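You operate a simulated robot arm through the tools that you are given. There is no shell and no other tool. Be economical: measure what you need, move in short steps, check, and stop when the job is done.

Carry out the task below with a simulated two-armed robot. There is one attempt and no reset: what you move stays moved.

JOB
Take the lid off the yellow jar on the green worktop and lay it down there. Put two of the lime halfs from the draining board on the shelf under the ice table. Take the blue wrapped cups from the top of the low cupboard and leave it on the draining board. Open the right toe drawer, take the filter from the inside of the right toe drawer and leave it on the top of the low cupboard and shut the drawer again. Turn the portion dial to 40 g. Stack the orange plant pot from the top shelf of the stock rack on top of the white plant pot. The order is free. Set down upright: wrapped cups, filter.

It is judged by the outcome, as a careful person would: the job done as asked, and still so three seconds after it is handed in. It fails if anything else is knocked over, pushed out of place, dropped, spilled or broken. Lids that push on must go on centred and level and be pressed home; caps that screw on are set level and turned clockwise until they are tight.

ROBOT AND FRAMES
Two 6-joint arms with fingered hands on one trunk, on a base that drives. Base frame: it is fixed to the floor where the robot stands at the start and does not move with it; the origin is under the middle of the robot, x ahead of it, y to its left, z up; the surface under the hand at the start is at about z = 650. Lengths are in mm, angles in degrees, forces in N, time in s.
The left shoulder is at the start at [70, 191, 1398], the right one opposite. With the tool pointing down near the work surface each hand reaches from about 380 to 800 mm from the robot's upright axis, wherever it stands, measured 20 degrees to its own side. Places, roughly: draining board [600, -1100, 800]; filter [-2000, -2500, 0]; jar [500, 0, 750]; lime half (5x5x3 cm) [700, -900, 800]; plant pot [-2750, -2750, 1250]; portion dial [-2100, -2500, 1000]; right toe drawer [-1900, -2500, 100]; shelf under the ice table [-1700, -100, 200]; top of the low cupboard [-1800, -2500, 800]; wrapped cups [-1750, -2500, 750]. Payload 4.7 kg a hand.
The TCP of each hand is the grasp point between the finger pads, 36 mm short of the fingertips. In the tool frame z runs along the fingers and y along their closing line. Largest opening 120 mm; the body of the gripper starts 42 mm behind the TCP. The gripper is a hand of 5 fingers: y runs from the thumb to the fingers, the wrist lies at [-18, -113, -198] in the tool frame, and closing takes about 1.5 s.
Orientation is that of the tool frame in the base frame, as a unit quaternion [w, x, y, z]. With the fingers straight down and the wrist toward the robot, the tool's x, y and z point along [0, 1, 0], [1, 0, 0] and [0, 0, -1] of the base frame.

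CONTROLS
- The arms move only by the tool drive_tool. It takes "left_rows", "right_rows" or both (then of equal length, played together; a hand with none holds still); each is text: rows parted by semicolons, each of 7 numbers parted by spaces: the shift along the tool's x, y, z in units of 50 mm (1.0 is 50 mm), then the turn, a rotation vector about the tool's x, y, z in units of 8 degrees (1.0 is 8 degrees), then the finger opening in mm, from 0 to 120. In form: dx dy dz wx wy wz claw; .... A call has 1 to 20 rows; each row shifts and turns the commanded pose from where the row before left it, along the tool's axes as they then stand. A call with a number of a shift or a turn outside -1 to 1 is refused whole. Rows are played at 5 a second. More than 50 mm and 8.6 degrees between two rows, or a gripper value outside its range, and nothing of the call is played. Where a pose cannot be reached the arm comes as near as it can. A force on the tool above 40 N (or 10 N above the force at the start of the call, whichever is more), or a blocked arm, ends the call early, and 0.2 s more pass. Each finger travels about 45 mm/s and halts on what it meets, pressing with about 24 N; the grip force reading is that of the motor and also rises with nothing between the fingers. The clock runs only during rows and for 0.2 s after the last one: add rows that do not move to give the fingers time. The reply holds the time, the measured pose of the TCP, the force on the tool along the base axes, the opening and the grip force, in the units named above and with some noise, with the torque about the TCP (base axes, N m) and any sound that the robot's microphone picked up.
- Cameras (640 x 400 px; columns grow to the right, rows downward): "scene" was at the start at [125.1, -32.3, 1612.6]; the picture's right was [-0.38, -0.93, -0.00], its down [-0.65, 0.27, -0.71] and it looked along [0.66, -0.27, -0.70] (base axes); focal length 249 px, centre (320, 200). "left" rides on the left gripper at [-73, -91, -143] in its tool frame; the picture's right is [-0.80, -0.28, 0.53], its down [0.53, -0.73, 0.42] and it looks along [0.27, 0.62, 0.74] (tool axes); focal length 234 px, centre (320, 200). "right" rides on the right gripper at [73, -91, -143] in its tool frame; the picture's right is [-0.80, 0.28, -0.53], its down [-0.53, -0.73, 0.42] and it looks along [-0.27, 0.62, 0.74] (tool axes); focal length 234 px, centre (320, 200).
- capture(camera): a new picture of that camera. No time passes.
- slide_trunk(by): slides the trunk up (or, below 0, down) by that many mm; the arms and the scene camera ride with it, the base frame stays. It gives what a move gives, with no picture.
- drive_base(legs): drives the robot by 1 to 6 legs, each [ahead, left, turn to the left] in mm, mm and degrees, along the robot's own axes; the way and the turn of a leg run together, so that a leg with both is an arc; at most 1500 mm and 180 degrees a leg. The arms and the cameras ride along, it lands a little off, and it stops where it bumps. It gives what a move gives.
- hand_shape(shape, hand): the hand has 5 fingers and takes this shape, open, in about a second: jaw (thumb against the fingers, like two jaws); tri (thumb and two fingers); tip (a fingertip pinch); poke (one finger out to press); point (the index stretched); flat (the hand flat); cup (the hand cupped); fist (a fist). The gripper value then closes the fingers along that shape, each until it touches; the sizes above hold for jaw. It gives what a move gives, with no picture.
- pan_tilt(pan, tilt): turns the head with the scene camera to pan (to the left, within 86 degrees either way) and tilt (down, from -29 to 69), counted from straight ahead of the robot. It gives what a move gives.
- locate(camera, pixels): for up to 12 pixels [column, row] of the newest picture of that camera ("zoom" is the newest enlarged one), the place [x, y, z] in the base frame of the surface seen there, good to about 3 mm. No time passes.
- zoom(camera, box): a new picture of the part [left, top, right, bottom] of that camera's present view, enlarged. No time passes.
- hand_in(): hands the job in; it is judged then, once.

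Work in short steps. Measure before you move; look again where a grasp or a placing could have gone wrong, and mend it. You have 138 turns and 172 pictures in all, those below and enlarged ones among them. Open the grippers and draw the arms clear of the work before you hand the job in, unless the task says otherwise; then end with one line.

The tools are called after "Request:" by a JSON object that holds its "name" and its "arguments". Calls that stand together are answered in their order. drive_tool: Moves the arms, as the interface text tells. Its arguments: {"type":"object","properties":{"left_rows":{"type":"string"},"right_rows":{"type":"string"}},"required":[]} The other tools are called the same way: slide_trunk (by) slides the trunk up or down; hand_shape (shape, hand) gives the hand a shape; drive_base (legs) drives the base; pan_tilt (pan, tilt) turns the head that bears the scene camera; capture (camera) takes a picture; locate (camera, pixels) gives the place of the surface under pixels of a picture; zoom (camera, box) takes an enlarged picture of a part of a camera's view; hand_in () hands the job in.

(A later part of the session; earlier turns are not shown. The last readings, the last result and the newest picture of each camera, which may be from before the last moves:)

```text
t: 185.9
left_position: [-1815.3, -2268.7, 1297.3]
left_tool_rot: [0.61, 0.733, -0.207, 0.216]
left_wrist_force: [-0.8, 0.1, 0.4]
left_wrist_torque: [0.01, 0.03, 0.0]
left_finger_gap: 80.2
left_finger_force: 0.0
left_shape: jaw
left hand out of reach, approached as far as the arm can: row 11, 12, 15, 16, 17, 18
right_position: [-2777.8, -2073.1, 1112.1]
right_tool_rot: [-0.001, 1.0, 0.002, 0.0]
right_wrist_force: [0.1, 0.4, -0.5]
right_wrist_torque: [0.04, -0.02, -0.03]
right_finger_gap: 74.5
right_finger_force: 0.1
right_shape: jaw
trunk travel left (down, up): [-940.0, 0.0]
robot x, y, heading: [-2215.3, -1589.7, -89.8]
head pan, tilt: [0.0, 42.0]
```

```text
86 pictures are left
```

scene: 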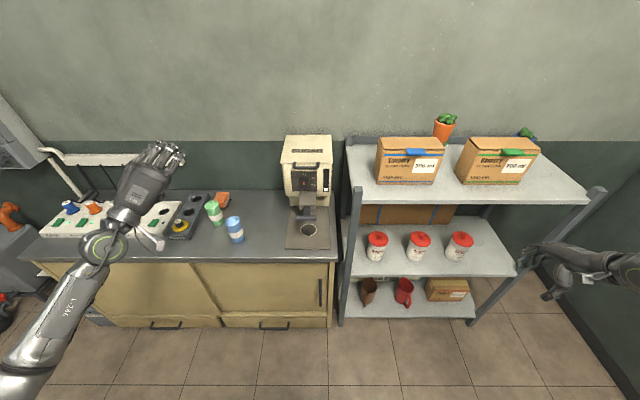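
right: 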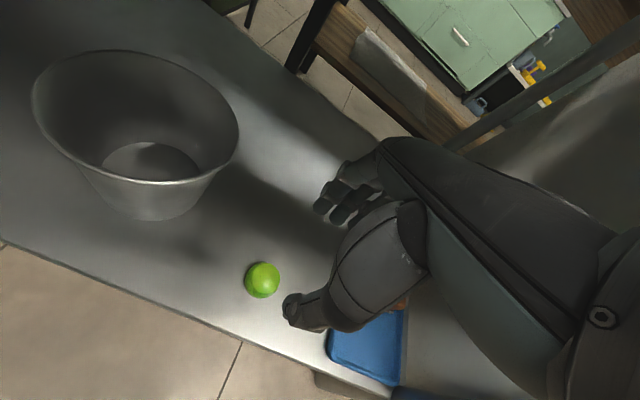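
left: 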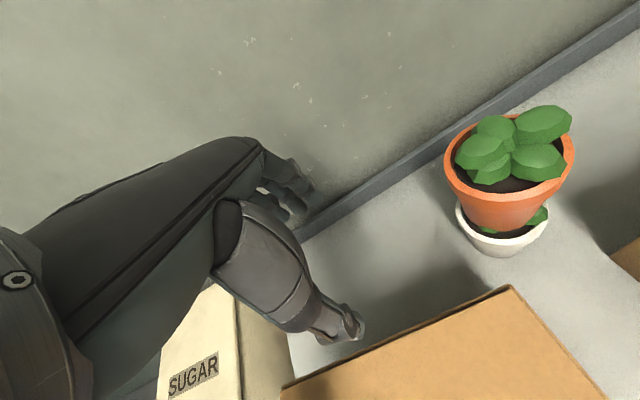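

The hand points forward with ~35° roll. I lower the trunk 237 mm and shift the base right 322 mm so the hand faces the dial, then look with its camera.

Request:
{"name": "slide_trunk", "arguments": {"by": -237}}

Request:
{"name": "drive_base", "arguments": {"legs": [[0, -322, 0]]}}

Request:
{"name": "capture", "arguments": {"camera": "left"}}

Request:
{"name": "zoom", "arguments": {"camera": "scene", "box": [80, 100, 320, 300]}}

```text
t: 188.4
left_position: [-1815.2, -2268.3, 1061.4]
left_tool_rot: [0.61, 0.734, -0.208, 0.216]
left_wrist_force: [-0.7, 1.2, 0.5]
left_wrist_torque: [0.01, 0.01, 0.01]
left_finger_gap: 80.5
left_finger_force: 0.1
left_shape: jaw
right_position: [-2777.2, -2072.4, 874.2]
right_tool_rot: [0.0, 1.0, 0.002, 0.0]
right_wrist_force: [-0.4, -0.4, 0.6]
right_wrist_torque: [0.0, 0.0, 0.02]
right_finger_gap: 74.6
right_finger_force: 0.1
right_shape: jaw
trunk travel left (down, up): [-703.0, 237.0]
robot x, y, heading: [-2214.7, -1591.8, -89.8]
head pan, tilt: [0.0, 42.0]
```

```text
t: 190.5
left_position: [-2127.0, -2268.7, 1061.7]
left_tool_rot: [0.609, 0.734, -0.206, 0.218]
left_wrist_force: [0.0, -0.7, -0.1]
left_wrist_torque: [-0.04, 0.0, 0.01]
left_finger_gap: 80.2
left_finger_force: 0.0
left_shape: jaw
right_position: [-3089.9, -2075.9, 873.5]
right_tool_rot: [-0.001, 1.0, 0.003, 0.001]
right_wrist_force: [0.9, 0.3, 0.0]
right_wrist_torque: [0.01, 0.01, -0.01]
right_finger_gap: 74.8
right_finger_force: 0.0
right_shape: jaw
trunk travel left (down, up): [-703.0, 237.0]
robot x, y, heading: [-2530.8, -1594.7, -89.4]
head pan, tilt: [0.0, 42.0]
```

```text
85 pictures are left
```

left: 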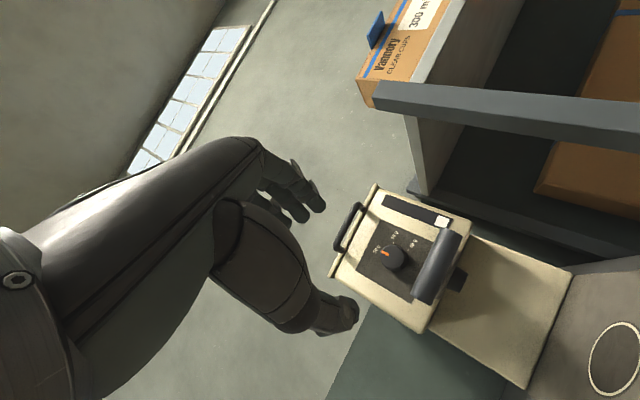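

```text
2.00 times, centred on (200, 200) of scene
```

zoom: 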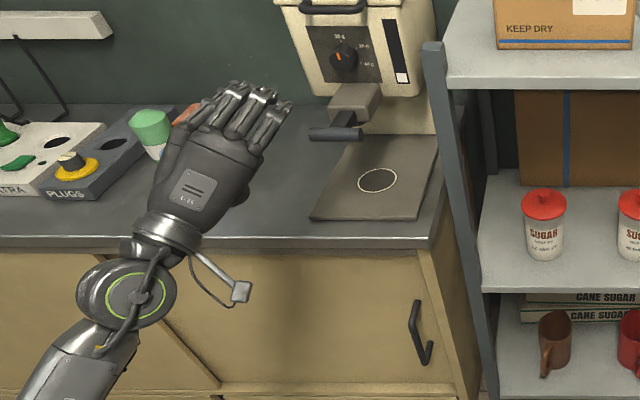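

Request:
{"name": "zoom", "arguments": {"camera": "left", "box": [340, 200, 470, 310]}}

Request:
{"name": "locate", "arguments": {"camera": "zoom", "pixels": [[238, 200], [228, 185], [270, 180], [200, 175], [285, 125], [365, 165], [160, 215], [230, 230], [450, 220], [430, 300], [90, 140], [280, 230]]}}

```text
3.64 times, centred on (405, 255) of left
```

zoom: 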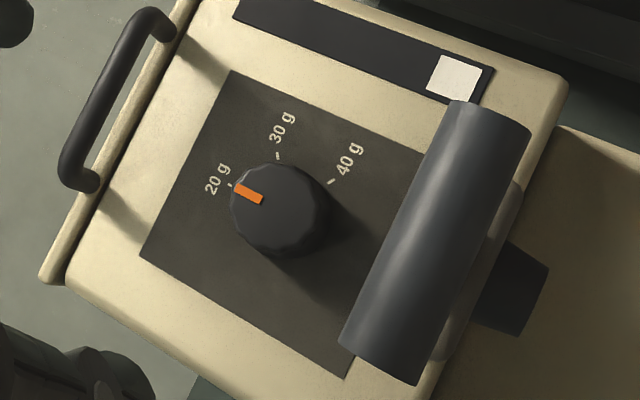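

```text
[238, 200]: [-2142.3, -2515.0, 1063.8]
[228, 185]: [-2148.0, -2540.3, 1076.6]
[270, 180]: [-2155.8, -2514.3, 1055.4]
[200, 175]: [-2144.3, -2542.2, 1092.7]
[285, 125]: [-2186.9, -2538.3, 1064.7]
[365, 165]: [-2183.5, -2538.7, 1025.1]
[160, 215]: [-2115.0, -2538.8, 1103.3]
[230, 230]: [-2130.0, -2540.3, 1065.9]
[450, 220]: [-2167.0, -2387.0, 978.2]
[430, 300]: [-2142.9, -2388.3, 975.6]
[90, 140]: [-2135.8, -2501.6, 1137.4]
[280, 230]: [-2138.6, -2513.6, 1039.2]
```

I locate the ticks and knob outline precisely to get angles.

Request:
{"name": "locate", "arguments": {"camera": "zoom", "pixels": [[229, 185], [277, 157], [331, 181], [246, 190], [256, 200], [300, 190], [310, 230], [260, 240], [232, 215], [280, 165], [275, 205], [320, 210]]}}

```text
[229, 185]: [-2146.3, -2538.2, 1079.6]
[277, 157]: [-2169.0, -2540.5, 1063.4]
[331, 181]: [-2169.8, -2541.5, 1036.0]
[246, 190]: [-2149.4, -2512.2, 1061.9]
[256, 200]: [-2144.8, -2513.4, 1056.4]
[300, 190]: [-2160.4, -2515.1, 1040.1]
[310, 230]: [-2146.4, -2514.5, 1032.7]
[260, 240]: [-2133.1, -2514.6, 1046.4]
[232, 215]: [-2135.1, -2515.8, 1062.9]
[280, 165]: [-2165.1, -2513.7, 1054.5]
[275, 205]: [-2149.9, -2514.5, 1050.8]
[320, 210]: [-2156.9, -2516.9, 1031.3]
```

Ticks are about 60° apart around centre ≈(-2146,1050) (x,z): 40 g lies ~120° clockwise from 20 g. A lever tube at y≈-2387, z≈976 sits below, so I level the hand and roll it to ~75° (wrist to the left) before approaching.

Request:
{"name": "drive_tool", "arguments": {"left_rows": "0 0 0 -.6 .145 0 80;0 0 0 -.6 .145 0 80;0 0 0 0 0 1 80;0 0 0 0 0 1 80;0 0 0 0 0 1 80;0 0 0 0 0 1 80;0 0 0 0 0 1 80;0 0 0 0 0 0 80;0 0 0 0 0 0 80"}}

Request:
{"name": "drive_base", "arguments": {"legs": [[60, 0, 0], [0, 40, 0]]}}

```text
t: 192.5
left_position: [-2131.6, -2268.2, 1055.1]
left_tool_rot: [0.551, 0.583, -0.435, 0.408]
left_wrist_force: [-0.2, -1.2, 0.3]
left_wrist_torque: [0.02, 0.02, 0.02]
left_finger_gap: 80.5
left_finger_force: 0.1
left_shape: jaw
left hand out of reach, approached as far as the arm can: row 1, 2, 3
right_position: [-3088.8, -2076.1, 873.0]
right_tool_rot: [0.0, 1.0, 0.003, -0.001]
right_wrist_force: [-0.2, 0.1, -0.6]
right_wrist_torque: [-0.01, 0.01, 0.01]
right_finger_gap: 74.7
right_finger_force: 0.2
right_shape: jaw
trunk travel left (down, up): [-703.0, 237.0]
robot x, y, heading: [-2529.2, -1589.7, -89.6]
head pan, tilt: [0.0, 42.0]
```

```text
t: 193.9
left_position: [-2095.2, -2328.8, 1054.3]
left_tool_rot: [0.551, 0.582, -0.436, 0.409]
left_wrist_force: [0.3, 0.0, 0.0]
left_wrist_torque: [0.0, -0.04, 0.05]
left_finger_gap: 80.3
left_finger_force: 0.2
left_shape: jaw
right_position: [-3048.7, -2135.9, 873.3]
right_tool_rot: [-0.001, 1.0, 0.003, 0.001]
right_wrist_force: [-0.5, 0.6, 0.2]
right_wrist_torque: [0.01, -0.03, 0.0]
right_finger_gap: 74.8
right_finger_force: 0.0
right_shape: jaw
trunk travel left (down, up): [-703.0, 237.0]
robot x, y, heading: [-2486.7, -1650.4, -89.7]
head pan, tilt: [0.0, 42.0]
```

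Orientation is good (z level, roll ≈73°). I move the TCP in front of the knob at y≈-2440.

Request:
{"name": "drive_tool", "arguments": {"left_rows": "-.06 .25 .55 0 0 0 80;-.06 .25 .55 0 0 0 70;-.06 .25 .55 0 0 0 64;-.06 .25 .55 0 0 0 64;0 0 0 0 0 0 64;0 0 0 0 0 0 64"}}

Request:
{"name": "capture", "arguments": {"camera": "left"}}

Request:
{"name": "capture", "arguments": {"camera": "scene"}}

```text
t: 195.3
left_position: [-2146.6, -2438.0, 1049.2]
left_tool_rot: [0.552, 0.583, -0.435, 0.408]
left_wrist_force: [-0.4, 0.6, -0.4]
left_wrist_torque: [0.0, 0.03, 0.03]
left_finger_gap: 64.3
left_finger_force: 0.0
left_shape: jaw
right_position: [-3049.1, -2137.5, 875.1]
right_tool_rot: [-0.001, 1.0, 0.003, 0.001]
right_wrist_force: [-0.4, -0.4, 0.4]
right_wrist_torque: [0.0, -0.03, -0.01]
right_finger_gap: 74.8
right_finger_force: 0.0
right_shape: jaw
trunk travel left (down, up): [-703.0, 237.0]
robot x, y, heading: [-2490.0, -1650.9, -89.7]
head pan, tilt: [0.0, 42.0]
```

```text
82 pictures are left
```

left: 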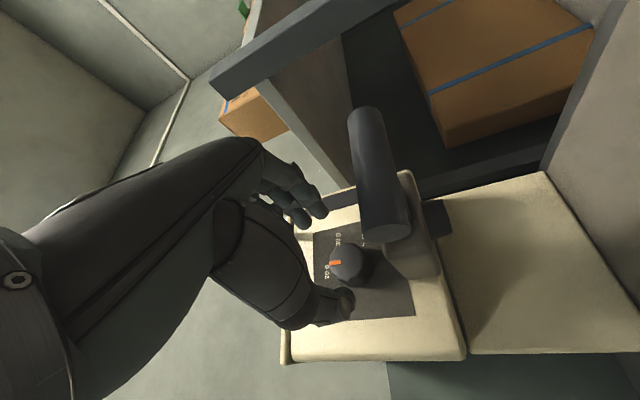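

```text
81 pictures are left
```

scene: 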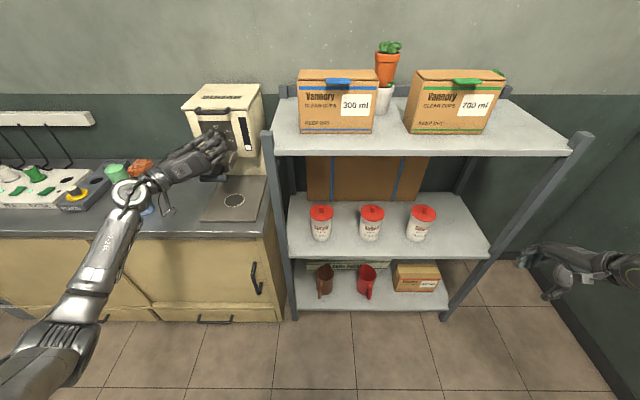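

Knob at (350,263) is on the tool axis. I advance 60 mm and close on it.

Request:
{"name": "drive_tool", "arguments": {"left_rows": "0 0 .4 0 0 0 64;0 0 .4 0 0 0 64;0 0 .4 0 0 0 64;0 0 0 0 0 0 64;0 0 0 0 0 0 50;0 0 0 0 0 0 35;0 0 0 0 0 0 25;0 0 0 0 0 0 25;0 0 0 0 0 0 25;0 0 0 0 0 0 25"}}

Request:
{"name": "capture", "arguments": {"camera": "left"}}

```text
t: 197.5
left_position: [-2146.6, -2498.1, 1046.8]
left_tool_rot: [0.551, 0.583, -0.436, 0.408]
left_wrist_force: [-3.1, -0.9, 0.8]
left_wrist_torque: [-0.04, -0.03, -0.16]
left_finger_gap: 32.7
left_finger_force: 24.4
left_shape: jaw
right_position: [-3049.2, -2135.4, 873.3]
right_tool_rot: [-0.001, 1.0, 0.004, 0.0]
right_wrist_force: [-0.2, -0.5, 1.5]
right_wrist_torque: [0.01, 0.01, 0.0]
right_finger_gap: 74.8
right_finger_force: 0.0
right_shape: jaw
trunk travel left (down, up): [-703.0, 237.0]
robot x, y, heading: [-2486.3, -1653.8, -89.5]
head pan, tilt: [0.0, 42.0]
```

```text
80 pictures are left
```

left: 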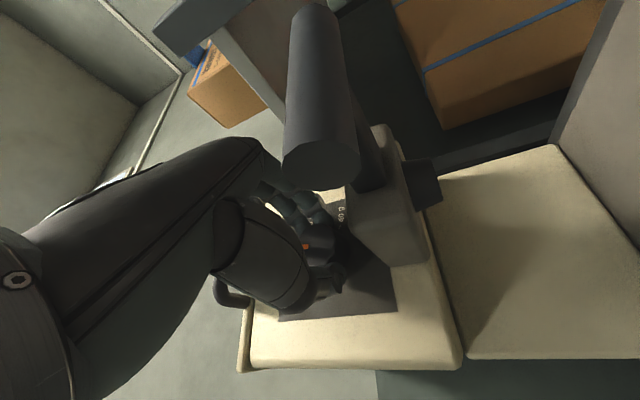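

Gripped (32.7 mm). I turn clockwise 40° in 5 rows and check.

Request:
{"name": "drive_tool", "arguments": {"left_rows": "0 0 0 0 0 .8 20;0 0 0 0 0 .8 20;0 0 0 0 0 .8 20;0 0 0 0 0 .8 20;0 0 0 0 0 .8 20;0 0 0 0 0 1 20;0 0 0 0 0 0 20"}}

Request:
{"name": "capture", "arguments": {"camera": "left"}}

```text
t: 199.1
left_position: [-2144.1, -2499.3, 1048.0]
left_tool_rot: [-0.379, -0.399, 0.608, -0.573]
left_wrist_force: [6.6, -3.2, 6.9]
left_wrist_torque: [-0.27, 0.08, 0.4]
left_finger_gap: 32.2
left_finger_force: 24.1
left_shape: jaw
right_position: [-3048.3, -2136.8, 875.7]
right_tool_rot: [0.0, 1.0, 0.003, 0.0]
right_wrist_force: [-1.1, 0.4, 0.1]
right_wrist_torque: [0.02, 0.0, -0.01]
right_finger_gap: 74.5
right_finger_force: 0.1
right_shape: jaw
trunk travel left (down, up): [-703.0, 237.0]
robot x, y, heading: [-2488.0, -1651.8, -89.9]
head pan, tilt: [0.0, 42.0]
```

```text
79 pictures are left
```

left: 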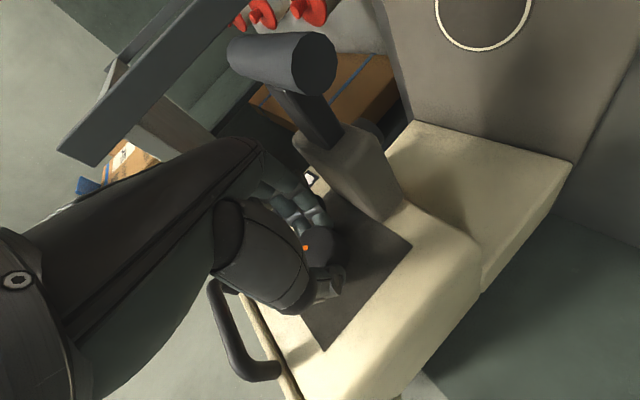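

The knob turned with the hand (pointer still at (305,247)). There is still room; I turn 16° more, then open.

Request:
{"name": "drive_tool", "arguments": {"left_rows": "0 0 0 0 0 .7 20;0 0 0 0 0 .7 20;0 0 0 0 0 .6 20;0 0 0 0 0 0 20"}}

Request:
{"name": "capture", "arguments": {"camera": "left"}}

```text
t: 200.1
left_position: [-2144.1, -2496.8, 1048.2]
left_tool_rot: [-0.296, -0.309, 0.657, -0.62]
left_wrist_force: [8.1, -5.3, 9.6]
left_wrist_torque: [-0.41, 0.04, 0.37]
left_finger_gap: 32.2
left_finger_force: 23.1
left_shape: jaw
right_position: [-3048.4, -2137.2, 874.2]
right_tool_rot: [0.0, 1.0, 0.004, 0.0]
right_wrist_force: [-0.5, 0.0, 0.3]
right_wrist_torque: [-0.01, -0.01, 0.0]
right_finger_gap: 74.8
right_finger_force: 0.0
right_shape: jaw
trunk travel left (down, up): [-703.0, 237.0]
robot x, y, heading: [-2491.1, -1656.4, -89.6]
head pan, tilt: [0.0, 42.0]
```

```text
78 pictures are left
```

left: 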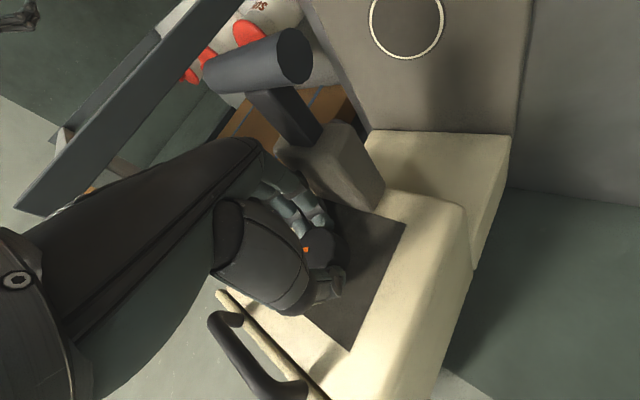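

About 57° done. I open, roll back 60°, and look at the dial before regripping.

Request:
{"name": "drive_tool", "arguments": {"left_rows": "0 0 0 0 0 0 40;0 0 0 0 0 0 55;0 0 0 0 0 0 66;0 0 0 0 0 0 66;0 0 0 0 0 -.94 66;0 0 0 0 0 -.94 66;0 0 0 0 0 -.94 66;0 0 0 0 0 -.94 66;0 0 0 0 0 -.94 66;0 0 0 0 0 -.94 66;0 0 0 0 0 -.94 66;0 0 0 0 0 -.94 66;0 0 0 0 0 0 66"}}

Request:
{"name": "zoom", "arguments": {"camera": "left", "box": [270, 180, 430, 310]}}

```text
t: 202.9
left_position: [-2144.0, -2499.5, 1045.8]
left_tool_rot: [0.567, 0.599, -0.413, 0.387]
left_wrist_force: [0.0, -0.5, -0.5]
left_wrist_torque: [-0.02, 0.02, -0.01]
left_finger_gap: 65.4
left_finger_force: 0.0
left_shape: jaw
right_position: [-3048.6, -2136.5, 874.1]
right_tool_rot: [0.0, 1.0, 0.004, 0.0]
right_wrist_force: [-0.3, -0.3, 0.9]
right_wrist_torque: [-0.01, 0.02, -0.03]
right_finger_gap: 74.6
right_finger_force: 0.1
right_shape: jaw
trunk travel left (down, up): [-703.0, 237.0]
robot x, y, heading: [-2486.8, -1649.8, -89.3]
head pan, tilt: [0.0, 42.0]
```

```text
3.08 times, centred on (350, 245) of left
```

zoom: 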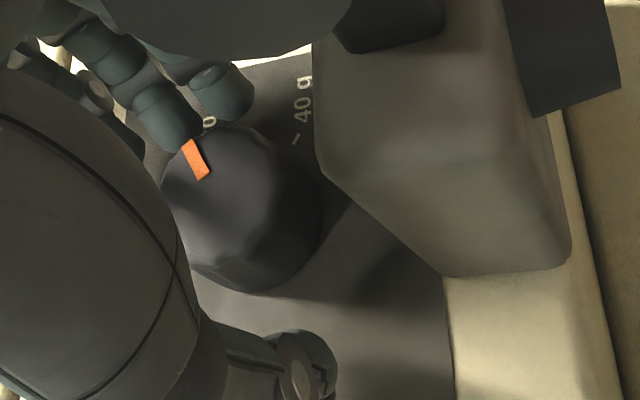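

The pointer now is at about 30 g. I regrip and turn another ~57°.

Request:
{"name": "drive_tool", "arguments": {"left_rows": "0 0 0 0 0 0 45;0 0 0 0 0 0 30;0 0 0 0 0 0 20;0 0 0 0 0 0 20;0 0 0 0 0 0 20;0 0 0 0 0 .9 20;0 0 0 0 0 .9 20;0 0 0 0 0 .9 20;0 0 0 0 0 .9 20;0 0 0 0 0 .9 20;0 0 0 0 0 .9 20;0 0 0 0 0 .9 20;0 0 0 0 0 .7 20;0 0 0 0 0 0 20;0 0 0 0 0 0 20"}}

Request:
{"name": "capture", "arguments": {"camera": "left"}}

```text
t: 206.1
left_position: [-2143.8, -2498.0, 1047.5]
left_tool_rot: [-0.318, -0.334, 0.645, -0.609]
left_wrist_force: [4.7, -8.3, 13.2]
left_wrist_torque: [-0.42, 0.01, 0.25]
left_finger_gap: 31.4
left_finger_force: 24.0
left_shape: jaw
right_position: [-3049.3, -2134.2, 874.7]
right_tool_rot: [0.0, 1.0, 0.003, 0.0]
right_wrist_force: [0.1, 0.0, 0.2]
right_wrist_torque: [0.01, -0.02, 0.01]
right_finger_gap: 75.0
right_finger_force: 0.2
right_shape: jaw
trunk travel left (down, up): [-703.0, 237.0]
robot x, y, heading: [-2491.4, -1657.1, -89.8]
head pan, tilt: [0.0, 42.0]
```

```text
76 pictures are left
```

left: 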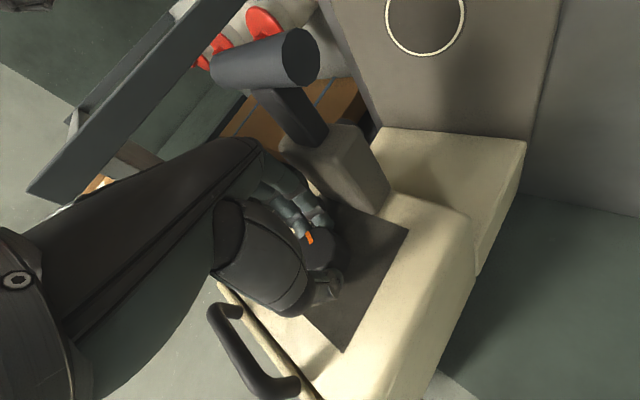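

I open, roll back again and inspect the pointer against the 40 g tick.

Request:
{"name": "drive_tool", "arguments": {"left_rows": "0 0 0 0 0 0 40;0 0 0 0 0 0 55;0 0 0 0 0 0 66;0 0 0 0 0 0 66;0 0 -.4 0 0 -.94 66;0 0 -.4 0 0 -.94 66;0 0 -.4 0 0 -.94 66;0 0 0 0 0 -.94 66;0 0 0 0 0 -.94 66;0 0 0 0 0 -.94 66;0 0 0 0 0 -.94 66;0 0 0 0 0 0 66"}}

Request:
{"name": "zoom", "arguments": {"camera": "left", "box": [300, 180, 440, 310]}}

Request:
{"name": "zoom", "arguments": {"camera": "scene", "box": [180, 80, 270, 170]}}

```text
t: 208.7
left_position: [-2143.6, -2438.8, 1052.9]
left_tool_rot: [0.555, 0.587, -0.431, 0.403]
left_wrist_force: [0.4, 0.3, 0.7]
left_wrist_torque: [0.0, -0.02, 0.01]
left_finger_gap: 65.8
left_finger_force: 0.1
left_shape: jaw
right_position: [-3049.7, -2136.1, 873.9]
right_tool_rot: [-0.001, 1.0, 0.003, 0.0]
right_wrist_force: [-1.0, 0.0, 0.9]
right_wrist_torque: [0.01, -0.02, 0.02]
right_finger_gap: 74.6
right_finger_force: 0.0
right_shape: jaw
trunk travel left (down, up): [-703.0, 237.0]
robot x, y, heading: [-2488.9, -1654.0, -89.5]
head pan, tilt: [0.0, 42.0]
```

```text
3.08 times, centred on (370, 245) of left
```

zoom: 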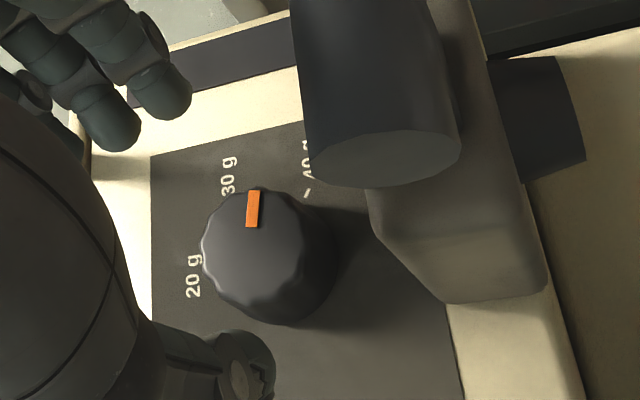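

```text
4.44 times, centred on (225, 125) of scene
```

zoom: 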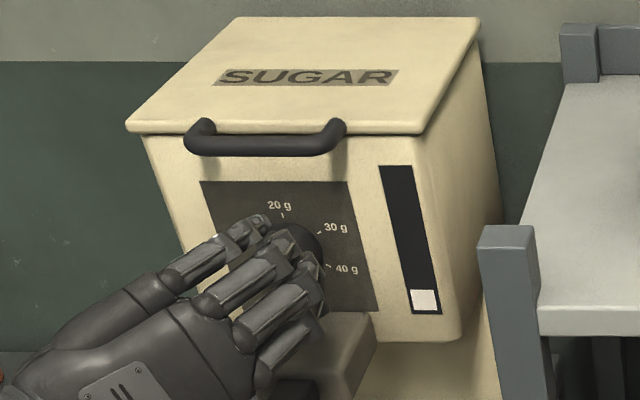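

Request:
{"name": "zoom", "arguments": {"camera": "left", "box": [300, 180, 440, 310]}}

Request:
{"name": "locate", "arguments": {"camera": "zoom", "pixels": [[254, 193], [252, 224], [210, 240], [235, 295], [290, 200], [310, 240], [307, 193], [230, 200], [290, 270], [245, 208], [270, 300], [258, 208]]}}

```text
3.08 times, centred on (370, 245) of left
```

zoom: 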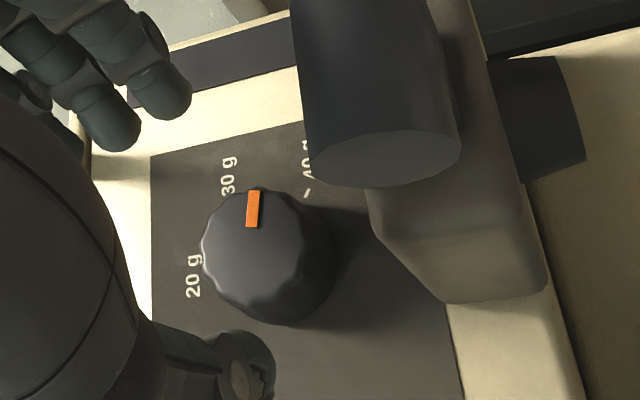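

```text
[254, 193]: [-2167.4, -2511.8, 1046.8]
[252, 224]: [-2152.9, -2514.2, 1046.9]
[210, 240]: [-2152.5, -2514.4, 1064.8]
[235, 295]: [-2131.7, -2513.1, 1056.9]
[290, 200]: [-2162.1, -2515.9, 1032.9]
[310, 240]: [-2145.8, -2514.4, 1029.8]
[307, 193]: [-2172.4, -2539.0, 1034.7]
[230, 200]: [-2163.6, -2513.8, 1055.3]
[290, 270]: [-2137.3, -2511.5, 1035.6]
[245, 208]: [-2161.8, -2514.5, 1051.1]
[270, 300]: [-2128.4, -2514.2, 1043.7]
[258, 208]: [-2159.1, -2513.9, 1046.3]
```

The pointer is now horizontal (≈90°); the 40 g tick is at ≈118°. I regrip and turn ~30° more.

Request:
{"name": "drive_tool", "arguments": {"left_rows": "0 0 .4 0 0 0 66;0 0 .4 0 0 0 66;-.04 0 .4 0 0 0 66;0 0 0 0 0 0 50;0 0 0 0 0 0 35;0 0 0 0 0 0 20;0 0 0 0 0 0 20;0 0 0 0 0 0 20;0 0 0 0 0 .8 20;0 0 0 0 0 .8 20;0 0 0 0 0 .8 20;0 0 0 0 0 .8 20;0 0 0 0 0 .55 20;0 0 0 0 0 0 20"}}

Request:
{"name": "drive_tool", "arguments": {"left_rows": "0 0 0 0 0 0 40;0 0 0 0 0 0 55;0 0 0 0 0 0 66;0 0 0 0 0 0 66;0 0 -.4 0 0 0 66;0 0 -.4 0 0 -.94 66;0 0 -.4 0 0 -.94 66;0 0 0 0 0 -.94 66;0 0 0 0 0 -.94 66;0 0 0 0 0 0 66"}}

Request:
{"name": "zoom", "arguments": {"camera": "left", "box": [300, 180, 440, 310]}}

```text
t: 211.7
left_position: [-2144.1, -2496.9, 1046.8]
left_tool_rot: [-0.43, -0.455, 0.568, -0.535]
left_wrist_force: [3.7, -4.9, 6.6]
left_wrist_torque: [-0.23, 0.19, 0.08]
left_finger_gap: 31.7
left_finger_force: 23.9
left_shape: jaw
right_position: [-3047.7, -2135.3, 874.1]
right_tool_rot: [-0.001, 1.0, 0.004, 0.0]
right_wrist_force: [0.3, -0.7, -0.2]
right_wrist_torque: [0.0, -0.01, -0.01]
right_finger_gap: 74.5
right_finger_force: 0.0
right_shape: jaw
trunk travel left (down, up): [-703.0, 237.0]
robot x, y, heading: [-2488.0, -1654.3, -89.8]
head pan, tilt: [0.0, 42.0]
```

```text
t: 213.9
left_position: [-2144.2, -2438.2, 1048.8]
left_tool_rot: [0.555, 0.587, -0.43, 0.404]
left_wrist_force: [0.4, 0.5, 0.6]
left_wrist_torque: [0.02, -0.02, -0.04]
left_finger_gap: 65.6
left_finger_force: 0.2
left_shape: jaw
right_position: [-3049.3, -2136.1, 874.1]
right_tool_rot: [-0.001, 1.0, 0.003, 0.0]
right_wrist_force: [0.7, -0.6, -0.3]
right_wrist_torque: [-0.03, 0.0, 0.0]
right_finger_gap: 74.8
right_finger_force: 0.0
right_shape: jaw
trunk travel left (down, up): [-703.0, 237.0]
robot x, y, heading: [-2488.5, -1651.9, -89.6]
head pan, tilt: [0.0, 42.0]
```

```text
3.08 times, centred on (370, 245) of left
```

zoom: 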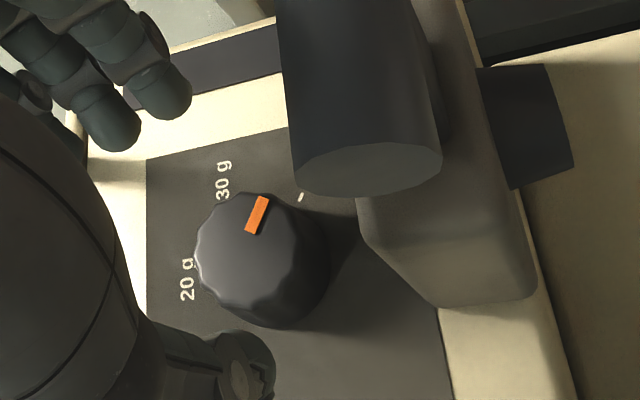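

Request:
{"name": "locate", "arguments": {"camera": "zoom", "pixels": [[264, 199], [250, 230], [302, 197], [205, 250], [228, 297], [300, 205], [310, 250], [225, 205], [285, 280], [262, 305], [240, 255]]}}

```text
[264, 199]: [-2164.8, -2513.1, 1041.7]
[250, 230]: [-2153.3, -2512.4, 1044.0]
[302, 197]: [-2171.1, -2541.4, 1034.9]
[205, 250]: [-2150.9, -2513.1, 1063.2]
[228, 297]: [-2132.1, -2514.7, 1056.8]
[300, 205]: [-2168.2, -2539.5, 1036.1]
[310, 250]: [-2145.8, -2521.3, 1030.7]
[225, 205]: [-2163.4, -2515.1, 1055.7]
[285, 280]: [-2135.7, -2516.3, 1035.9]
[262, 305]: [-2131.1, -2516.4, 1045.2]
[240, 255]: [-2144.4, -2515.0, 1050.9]
```

By the image geometry the pointer is near 115–119°. I zoom closer to measure it better.

Request:
{"name": "zoom", "arguments": {"camera": "left", "box": [335, 225, 391, 260]}}

```text
11.43 times, centred on (363, 242) of left
```

zoom: 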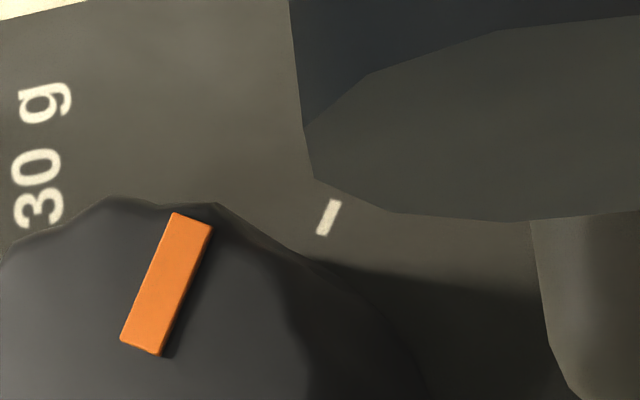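

The pointer and the 40 g tick are parallel (both ≈22° in the picture): dial set. I withdraw the hand and re-orient it to point forward-down for the drawer handle.

Request:
{"name": "drive_tool", "arguments": {"left_rows": "0 0 -.8 0 0 0 66;0 0 -.8 0 0 0 66;0 0 -.8 0 0 0 66;0 0 -.8 0 0 0 66;0 0 0 0 0 -.94 66;0 0 0 0 0 -.94 66;0 0 0 0 0 -.94 66;0 0 0 0 0 -.94 66;0 0 0 0 0 -.94 66;0 0 0 0 0 -.94 66;0 0 0 0 0 -.94 66;0 0 0 0 0 -.94 66;0 0 0 0 0 -.94 66;0 0 0 0 0 -.94 66;0 0 0 .94 0 0 66;0 0 0 .94 0 0 66;0 0 0 .94 0 0 66;0 0 0 .94 0 0 66;0 0 0 .94 0 0 66;0 0 0 .94 0 0 66"}}

Request:
{"name": "drive_base", "arguments": {"legs": [[60, 350, 0]]}}

Request:
{"name": "slide_trunk", "arguments": {"by": -400}}

Request:
{"name": "capture", "arguments": {"camera": "scene"}}

```text
t: 218.1
left_position: [-2130.2, -2277.0, 1055.9]
left_tool_rot: [0.565, 0.824, 0.027, -0.021]
left_wrist_force: [-0.1, 0.4, -0.8]
left_wrist_torque: [0.0, 0.0, 0.01]
left_finger_gap: 65.7
left_finger_force: 0.1
left_shape: jaw
left hand out of reach, approached as far as the arm can: row 15, 16, 17, 18, 19, 20
right_position: [-3047.8, -2137.5, 874.4]
right_tool_rot: [-0.001, 1.0, 0.004, -0.001]
right_wrist_force: [0.0, -0.3, 0.1]
right_wrist_torque: [0.01, 0.02, 0.01]
right_finger_gap: 74.5
right_finger_force: 0.0
right_shape: jaw
trunk travel left (down, up): [-703.0, 237.0]
robot x, y, heading: [-2487.5, -1653.0, -89.4]
head pan, tilt: [0.0, 42.0]
```

```text
t: 220.4
left_position: [-1793.4, -2338.0, 1056.3]
left_tool_rot: [0.566, 0.824, 0.023, -0.023]
left_wrist_force: [0.5, 0.2, -0.2]
left_wrist_torque: [0.02, -0.01, 0.01]
left_finger_gap: 65.7
left_finger_force: 0.0
left_shape: jaw
right_position: [-2712.1, -2189.8, 874.8]
right_tool_rot: [-0.001, 1.0, 0.001, 0.0]
right_wrist_force: [0.5, -0.2, -0.4]
right_wrist_torque: [-0.02, 0.01, 0.02]
right_finger_gap: 74.8
right_finger_force: 0.2
right_shape: jaw
trunk travel left (down, up): [-703.0, 237.0]
robot x, y, heading: [-2149.7, -1710.9, -90.1]
head pan, tilt: [0.0, 42.0]
```

```text
t: 222.7
left_position: [-1798.5, -2331.3, 828.6]
left_tool_rot: [0.579, 0.815, 0.017, -0.023]
left_wrist_force: [0.7, 14.5, 29.9]
left_wrist_torque: [0.13, 0.0, -0.05]
left_finger_gap: 51.8
left_finger_force: 0.1
left_shape: jaw
right_position: [-2711.1, -2188.0, 633.1]
right_tool_rot: [0.002, 1.0, 0.002, 0.0]
right_wrist_force: [-0.3, 0.8, -0.5]
right_wrist_torque: [0.02, 0.05, 0.01]
right_finger_gap: 74.3
right_finger_force: 0.0
right_shape: jaw
trunk travel left (down, up): [-460.0, 480.0]
robot x, y, heading: [-2147.2, -1710.2, -89.9]
head pan, tilt: [0.0, 42.0]
stopped: the force on the tool passed its limit at 44 N (the readings are from after the stop); the commanded pose is now the measured one
```

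```text
70 pictures are left
```

scene: 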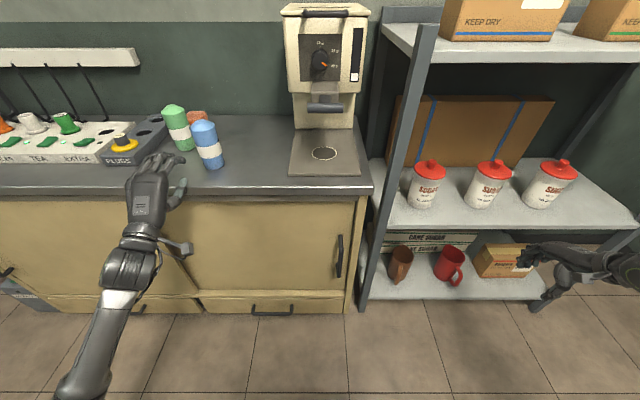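

The fingers touched the worktop edge. I raise the trunk, retreat the hand, and only then lower.

Request:
{"name": "slide_trunk", "arguments": {"by": 60}}

Request:
{"name": "drive_tool", "arguments": {"left_rows": "0 -.3 -.5 0 0 0 66;0 -.3 -.5 0 0 0 66;0 -.3 -.5 0 0 0 66;-.3 -.3 -.5 0 0 0 66;-.5 0 -.3 0 0 0 66;-.5 0 0 0 0 0 66;0 0 0 0 0 0 66"}}

Request:
{"name": "zoom", "arguments": {"camera": "scene", "box": [0, 80, 240, 230]}}

```text
t: 223.7
left_position: [-1796.0, -2336.3, 878.4]
left_tool_rot: [0.572, 0.82, 0.021, -0.022]
left_wrist_force: [0.1, -0.1, -0.7]
left_wrist_torque: [0.0, 0.02, -0.01]
left_finger_gap: 65.8
left_finger_force: 0.1
left_shape: jaw
right_position: [-2711.4, -2190.5, 690.9]
right_tool_rot: [-0.001, 1.0, 0.0, 0.0]
right_wrist_force: [-0.2, -0.7, 0.7]
right_wrist_torque: [-0.02, -0.01, 0.02]
right_finger_gap: 74.6
right_finger_force: 0.0
right_shape: jaw
trunk travel left (down, up): [-520.0, 420.0]
robot x, y, heading: [-2149.5, -1712.9, -90.1]
head pan, tilt: [0.0, 42.0]
```

```text
t: 225.2
left_position: [-1821.8, -2206.8, 864.7]
left_tool_rot: [0.574, 0.818, 0.02, -0.023]
left_wrist_force: [-0.6, 0.3, -0.2]
left_wrist_torque: [-0.02, 0.01, 0.01]
left_finger_gap: 65.7
left_finger_force: 0.1
left_shape: jaw
left hand out of reach, approached as far as the arm can: row 5, 6
right_position: [-2709.8, -2189.3, 690.3]
right_tool_rot: [-0.001, 1.0, 0.0, 0.0]
right_wrist_force: [-0.9, 0.1, -1.0]
right_wrist_torque: [-0.04, 0.0, -0.02]
right_finger_gap: 74.6
right_finger_force: 0.2
right_shape: jaw
trunk travel left (down, up): [-520.0, 420.0]
robot x, y, heading: [-2148.3, -1713.3, -90.0]
head pan, tilt: [0.0, 42.0]
```

```text
2.67 times, centred on (120, 155) of scene
```

zoom: 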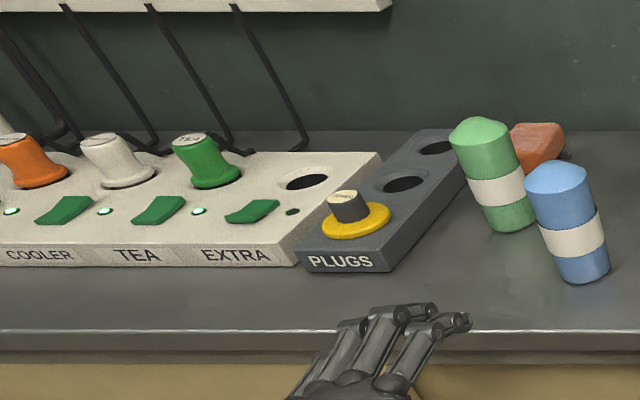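

No harm done. I pitch the left hand to 45° down, shift the base right, and lower the trunk.

Request:
{"name": "drive_tool", "arguments": {"left_rows": "0 0 0 .8 0 0 66;0 0 0 .8 0 0 66;0 0 0 .8 0 0 66;0 0 0 .7 0 0 66;0 0 0 0 0 0 66"}}

Request:
{"name": "drive_base", "arguments": {"legs": [[0, -110, 0]]}}

Request:
{"name": "slide_trunk", "arguments": {"by": -350}}

Request:
{"name": "slide_trunk", "arguments": {"by": -160}}

Request:
{"name": "capture", "arguments": {"camera": "left"}}

Request:
{"name": "capture", "arguments": {"camera": "scene"}}

```text
t: 226.4
left_position: [-1707.2, -2173.5, 827.7]
left_tool_rot: [0.384, 0.923, 0.013, -0.028]
left_wrist_force: [0.5, 0.3, -0.3]
left_wrist_torque: [-0.01, 0.0, -0.02]
left_finger_gap: 65.7
left_finger_force: 0.0
left_shape: jaw
left hand out of reach, approached as far as the arm can: row 1, 2, 3, 4
right_position: [-2711.2, -2190.2, 691.9]
right_tool_rot: [-0.001, 1.0, 0.001, 0.0]
right_wrist_force: [0.4, -0.6, 0.0]
right_wrist_torque: [-0.02, 0.03, 0.03]
right_finger_gap: 74.8
right_finger_force: 0.0
right_shape: jaw
trunk travel left (down, up): [-520.0, 420.0]
robot x, y, heading: [-2146.6, -1710.4, -89.6]
head pan, tilt: [0.0, 42.0]
```

```text
t: 227.7
left_position: [-1821.8, -2174.3, 828.7]
left_tool_rot: [0.385, 0.922, 0.013, -0.027]
left_wrist_force: [0.0, 0.5, -0.2]
left_wrist_torque: [0.04, -0.03, 0.02]
left_finger_gap: 65.9
left_finger_force: 0.1
left_shape: jaw
right_position: [-2823.7, -2190.1, 690.4]
right_tool_rot: [-0.001, 1.0, 0.001, 0.001]
right_wrist_force: [-0.1, -0.3, 0.2]
right_wrist_torque: [0.03, -0.01, -0.01]
right_finger_gap: 74.8
right_finger_force: 0.1
right_shape: jaw
trunk travel left (down, up): [-520.0, 420.0]
robot x, y, heading: [-2263.4, -1712.7, -90.1]
head pan, tilt: [0.0, 42.0]
```

```text
t: 231.1
left_position: [-1821.0, -2173.1, 479.5]
left_tool_rot: [0.385, 0.922, 0.015, -0.027]
left_wrist_force: [0.9, -0.3, 0.0]
left_wrist_torque: [-0.02, 0.01, 0.01]
left_finger_gap: 65.8
left_finger_force: 0.1
left_shape: jaw
right_position: [-2824.2, -2189.7, 340.7]
right_tool_rot: [-0.001, 1.0, 0.001, 0.0]
right_wrist_force: [-0.1, -0.2, 0.1]
right_wrist_torque: [-0.01, -0.01, 0.03]
right_finger_gap: 74.7
right_finger_force: 0.1
right_shape: jaw
trunk travel left (down, up): [-170.0, 770.0]
robot x, y, heading: [-2262.7, -1708.6, -89.9]
head pan, tilt: [0.0, 42.0]
```

```text
t: 232.9
left_position: [-1820.7, -2173.3, 318.2]
left_tool_rot: [0.386, 0.922, 0.014, -0.028]
left_wrist_force: [0.5, 0.2, -0.2]
left_wrist_torque: [-0.03, -0.02, -0.01]
left_finger_gap: 65.7
left_finger_force: 0.1
left_shape: jaw
right_position: [-2824.1, -2190.1, 180.9]
right_tool_rot: [-0.001, 1.0, 0.001, 0.001]
right_wrist_force: [-0.3, -0.1, 0.2]
right_wrist_torque: [0.01, -0.03, 0.02]
right_finger_gap: 74.8
right_finger_force: 0.0
right_shape: jaw
trunk travel left (down, up): [-10.0, 930.0]
robot x, y, heading: [-2261.7, -1710.9, -89.9]
head pan, tilt: [0.0, 42.0]
```

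```text
68 pictures are left
```

left: 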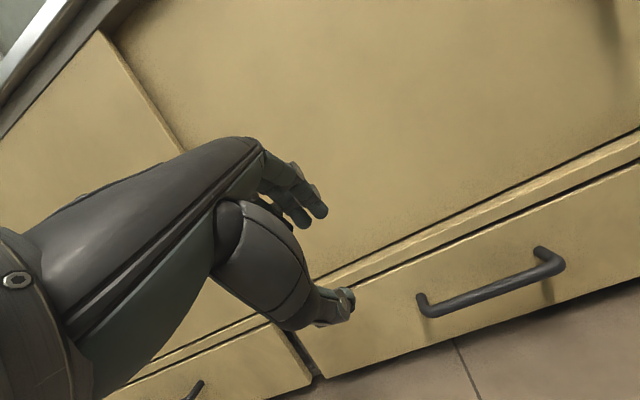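

```text
67 pictures are left
```

scene: 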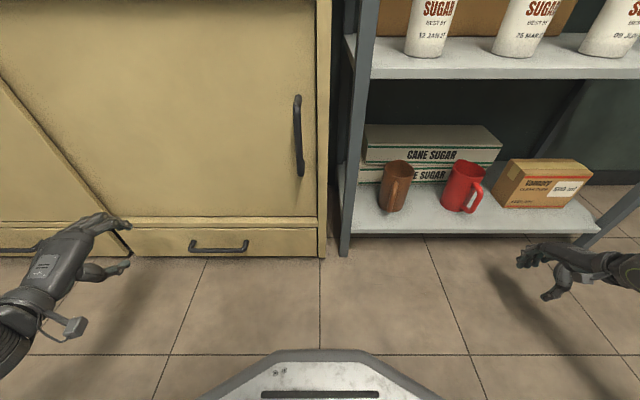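

The drawer handle is visible. I measure handle, drawer edges and my base front.

Request:
{"name": "locate", "arguments": {"camera": "left", "pixels": [[425, 308], [490, 293], [550, 265], [420, 300], [455, 330], [540, 250], [400, 270], [320, 365], [600, 180]]}}

Request:
{"name": "locate", "arguments": {"camera": "scene", "pixels": [[320, 352], [218, 248], [320, 250], [318, 235], [125, 250]]}}

```text
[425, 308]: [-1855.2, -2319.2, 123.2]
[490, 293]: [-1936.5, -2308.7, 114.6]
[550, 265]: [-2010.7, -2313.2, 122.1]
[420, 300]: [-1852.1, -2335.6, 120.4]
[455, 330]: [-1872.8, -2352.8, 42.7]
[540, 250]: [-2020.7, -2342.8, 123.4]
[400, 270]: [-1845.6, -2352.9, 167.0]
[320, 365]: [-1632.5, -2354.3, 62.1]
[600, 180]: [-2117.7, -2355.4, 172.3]
```

```text
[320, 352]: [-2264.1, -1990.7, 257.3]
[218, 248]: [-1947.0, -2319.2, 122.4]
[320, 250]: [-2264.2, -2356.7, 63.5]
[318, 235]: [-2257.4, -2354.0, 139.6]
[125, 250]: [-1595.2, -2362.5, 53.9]
```

Bar: y≈-2312, z≈121, x −1852…−2020; drawer front y −2353. I shift the base right 115 mm and bring the hand onto the bar.

Request:
{"name": "drive_base", "arguments": {"legs": [[0, -115, 0]]}}

Request:
{"name": "drive_tool", "arguments": {"left_rows": "0 -.21 .55 0 0 0 66;0 -.21 .55 0 0 0 66;0 -.21 .55 0 0 0 66;0 -.21 .55 0 0 0 66;0 0 .55 0 0 0 66;0 0 .55 0 0 0 66;0 0 .4 0 0 0 66;0 0 0 0 0 0 66;0 0 0 0 0 0 66"}}

Request:
{"name": "capture", "arguments": {"camera": "left"}}

```text
t: 234.1
left_position: [-1935.6, -2172.5, 318.6]
left_tool_rot: [0.385, 0.922, 0.014, -0.027]
left_wrist_force: [0.3, -0.4, 0.1]
left_wrist_torque: [-0.02, 0.03, 0.02]
left_finger_gap: 65.6
left_finger_force: 0.0
left_shape: jaw
right_position: [-2937.3, -2190.3, 181.2]
right_tool_rot: [-0.002, 1.0, 0.001, 0.001]
right_wrist_force: [-0.2, -0.2, -0.3]
right_wrist_torque: [0.02, -0.02, 0.0]
right_finger_gap: 74.7
right_finger_force: 0.2
right_shape: jaw
trunk travel left (down, up): [-10.0, 930.0]
robot x, y, heading: [-2374.8, -1710.4, -90.0]
head pan, tilt: [0.0, 42.0]
```

```text
t: 236.1
left_position: [-1883.8, -2215.5, 160.3]
left_tool_rot: [0.388, 0.921, 0.016, -0.026]
left_wrist_force: [-0.9, -0.2, -0.5]
left_wrist_torque: [0.0, 0.03, 0.02]
left_finger_gap: 66.0
left_finger_force: 0.2
left_shape: jaw
left hand out of reach, approached as far as the arm can: row 1, 2, 3, 4, 5, 6, 7
right_position: [-2936.7, -2191.1, 181.0]
right_tool_rot: [-0.002, 1.0, 0.0, 0.0]
right_wrist_force: [-1.3, -0.1, -0.5]
right_wrist_torque: [-0.02, 0.01, -0.02]
right_finger_gap: 74.7
right_finger_force: 0.0
right_shape: jaw
trunk travel left (down, up): [-10.0, 930.0]
robot x, y, heading: [-2375.1, -1709.7, -89.7]
head pan, tilt: [0.0, 42.0]
```

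```text
66 pictures are left
```

left: 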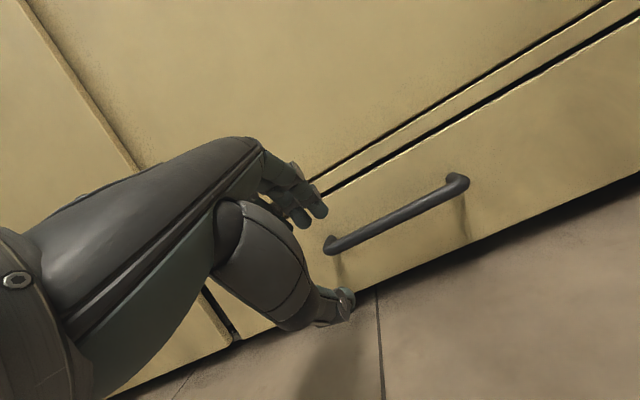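

The left arm is at an awkward joint limit in this branch. I pull it back and return it to fingers-down to see whether it recovers.

Request:
{"name": "drive_tool", "arguments": {"left_rows": "0 0 -.6 0 0 0 66;0 0 -.6 0 0 0 66;0 0 -.6 0 0 0 66;0 0 -.6 0 0 0 66;0 0 0 .94 0 0 66;0 0 0 .94 0 0 66;0 0 0 .94 0 0 66;0 0 0 .94 0 0 66;0 0 0 .94 0 0 66;0 0 0 .94 0 0 66;0 0 0 0 0 0 66"}}

Request:
{"name": "capture", "arguments": {"camera": "scene"}}

```text
t: 238.5
left_position: [-1878.8, -2129.2, 237.4]
left_tool_rot: [0.001, 1.0, 0.003, -0.03]
left_wrist_force: [0.1, -0.8, -0.3]
left_wrist_torque: [0.05, 0.01, 0.01]
left_finger_gap: 65.8
left_finger_force: 0.1
left_shape: jaw
left hand out of reach, approached as far as the arm can: row 7, 9, 10
right_position: [-2937.3, -2191.7, 182.0]
right_tool_rot: [-0.001, 1.0, 0.001, 0.0]
right_wrist_force: [0.1, -0.1, 0.7]
right_wrist_torque: [0.02, 0.01, -0.02]
right_finger_gap: 74.7
right_finger_force: 0.1
right_shape: jaw
trunk travel left (down, up): [-10.0, 930.0]
robot x, y, heading: [-2376.0, -1712.2, -90.1]
head pan, tilt: [0.0, 42.0]
```

```text
65 pictures are left
```

scene: 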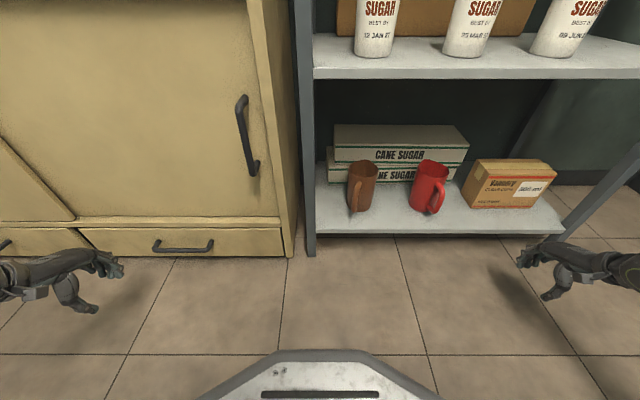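

Now I test whether the left hand moves inward again in this pose.

Request:
{"name": "drive_tool", "arguments": {"left_rows": "-.6 0 0 0 0 0 66;-.6 0 0 0 0 0 66;-.6 .1 0 0 0 0 66;-.6 .2 0 0 0 0 66;-.6 .2 0 0 0 0 66;0 .4 0 0 0 0 66;0 .4 0 0 0 0 66;0 0 0 0 0 0 66;0 0 0 0 0 0 66"}}

```text
t: 240.5
left_position: [-1954.7, -2155.9, 278.0]
left_tool_rot: [0.004, 0.999, 0.0, -0.033]
left_wrist_force: [0.0, -0.2, -0.1]
left_wrist_torque: [0.02, 0.03, 0.0]
left_finger_gap: 65.6
left_finger_force: 0.0
left_shape: jaw
left hand out of reach, approached as far as the arm can: row 3, 4, 5, 6, 7
right_position: [-2936.5, -2189.9, 181.5]
right_tool_rot: [-0.001, 1.0, 0.001, 0.0]
right_wrist_force: [-0.2, 0.5, 0.5]
right_wrist_torque: [0.0, -0.02, 0.04]
right_finger_gap: 74.6
right_finger_force: 0.1
right_shape: jaw
trunk travel left (down, up): [-10.0, 930.0]
robot x, y, heading: [-2373.5, -1710.5, -89.9]
head pan, tilt: [0.0, 42.0]
```

The left arm stays in a poor branch; the right arm is in a clean pose, so I use it. I move the base left 690 mm and bring the right hand inward with a 45° pitch.

Request:
{"name": "drive_base", "arguments": {"legs": [[0, 690, 0]]}}

Request:
{"name": "drive_tool", "arguments": {"right_rows": ".6 0 -.3 0 0 0 66;.6 0 -.3 0 0 0 66;.6 0 -.3 0 0 0 66;.6 0 -.3 0 0 0 66;.6 0 -.3 0 0 0 66;.6 0 -.2 0 0 0 66;.6 0 0 0 0 0 66;.6 0 0 0 0 0 66;.6 0 0 0 0 0 66;.6 0 0 0 0 0 66;0 0 0 -.94 0 0 66;0 0 0 -.94 0 0 66;0 0 0 -.94 0 0 66;0 0 0 -.94 0 0 66;0 0 0 -.94 0 0 66;0 0 0 -.94 0 0 66;0 0 0 0 0 0 66"}}

Request:
{"name": "capture", "arguments": {"camera": "right"}}

```text
t: 244.3
left_position: [-1252.9, -2142.9, 276.5]
left_tool_rot: [0.005, 0.999, 0.007, -0.034]
left_wrist_force: [-1.3, 1.1, 0.5]
left_wrist_torque: [0.0, -0.01, 0.02]
left_finger_gap: 65.7
left_finger_force: 0.1
left_shape: jaw
right_position: [-2234.9, -2191.8, 181.0]
right_tool_rot: [-0.001, 1.0, 0.009, 0.001]
right_wrist_force: [0.6, 0.1, -1.3]
right_wrist_torque: [0.0, 0.02, 0.0]
right_finger_gap: 74.7
right_finger_force: 0.0
right_shape: jaw
trunk travel left (down, up): [-10.0, 930.0]
robot x, y, heading: [-1682.9, -1704.2, -89.0]
head pan, tilt: [0.0, 42.0]
```

```text
t: 247.9
left_position: [-1252.7, -2143.5, 277.7]
left_tool_rot: [0.0, 0.999, 0.007, -0.033]
left_wrist_force: [0.2, -0.4, 0.5]
left_wrist_torque: [0.0, -0.01, -0.01]
left_finger_gap: 65.8
left_finger_force: 0.1
left_shape: jaw
right_position: [-1987.2, -2228.0, 237.8]
right_tool_rot: [0.394, 0.919, 0.022, -0.01]
right_wrist_force: [-0.7, 0.1, -0.9]
right_wrist_torque: [0.01, -0.01, 0.02]
right_finger_gap: 66.4
right_finger_force: 0.1
right_shape: jaw
right hand out of reach, approached as far as the arm can: row 8, 9, 10, 12, 13
trunk travel left (down, up): [-10.0, 930.0]
robot x, y, heading: [-1677.8, -1709.3, -89.0]
head pan, tilt: [0.0, 42.0]
```

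```text
64 pictures are left
```

right: 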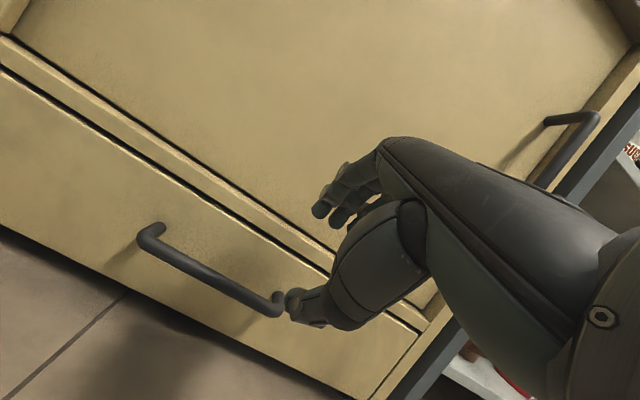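

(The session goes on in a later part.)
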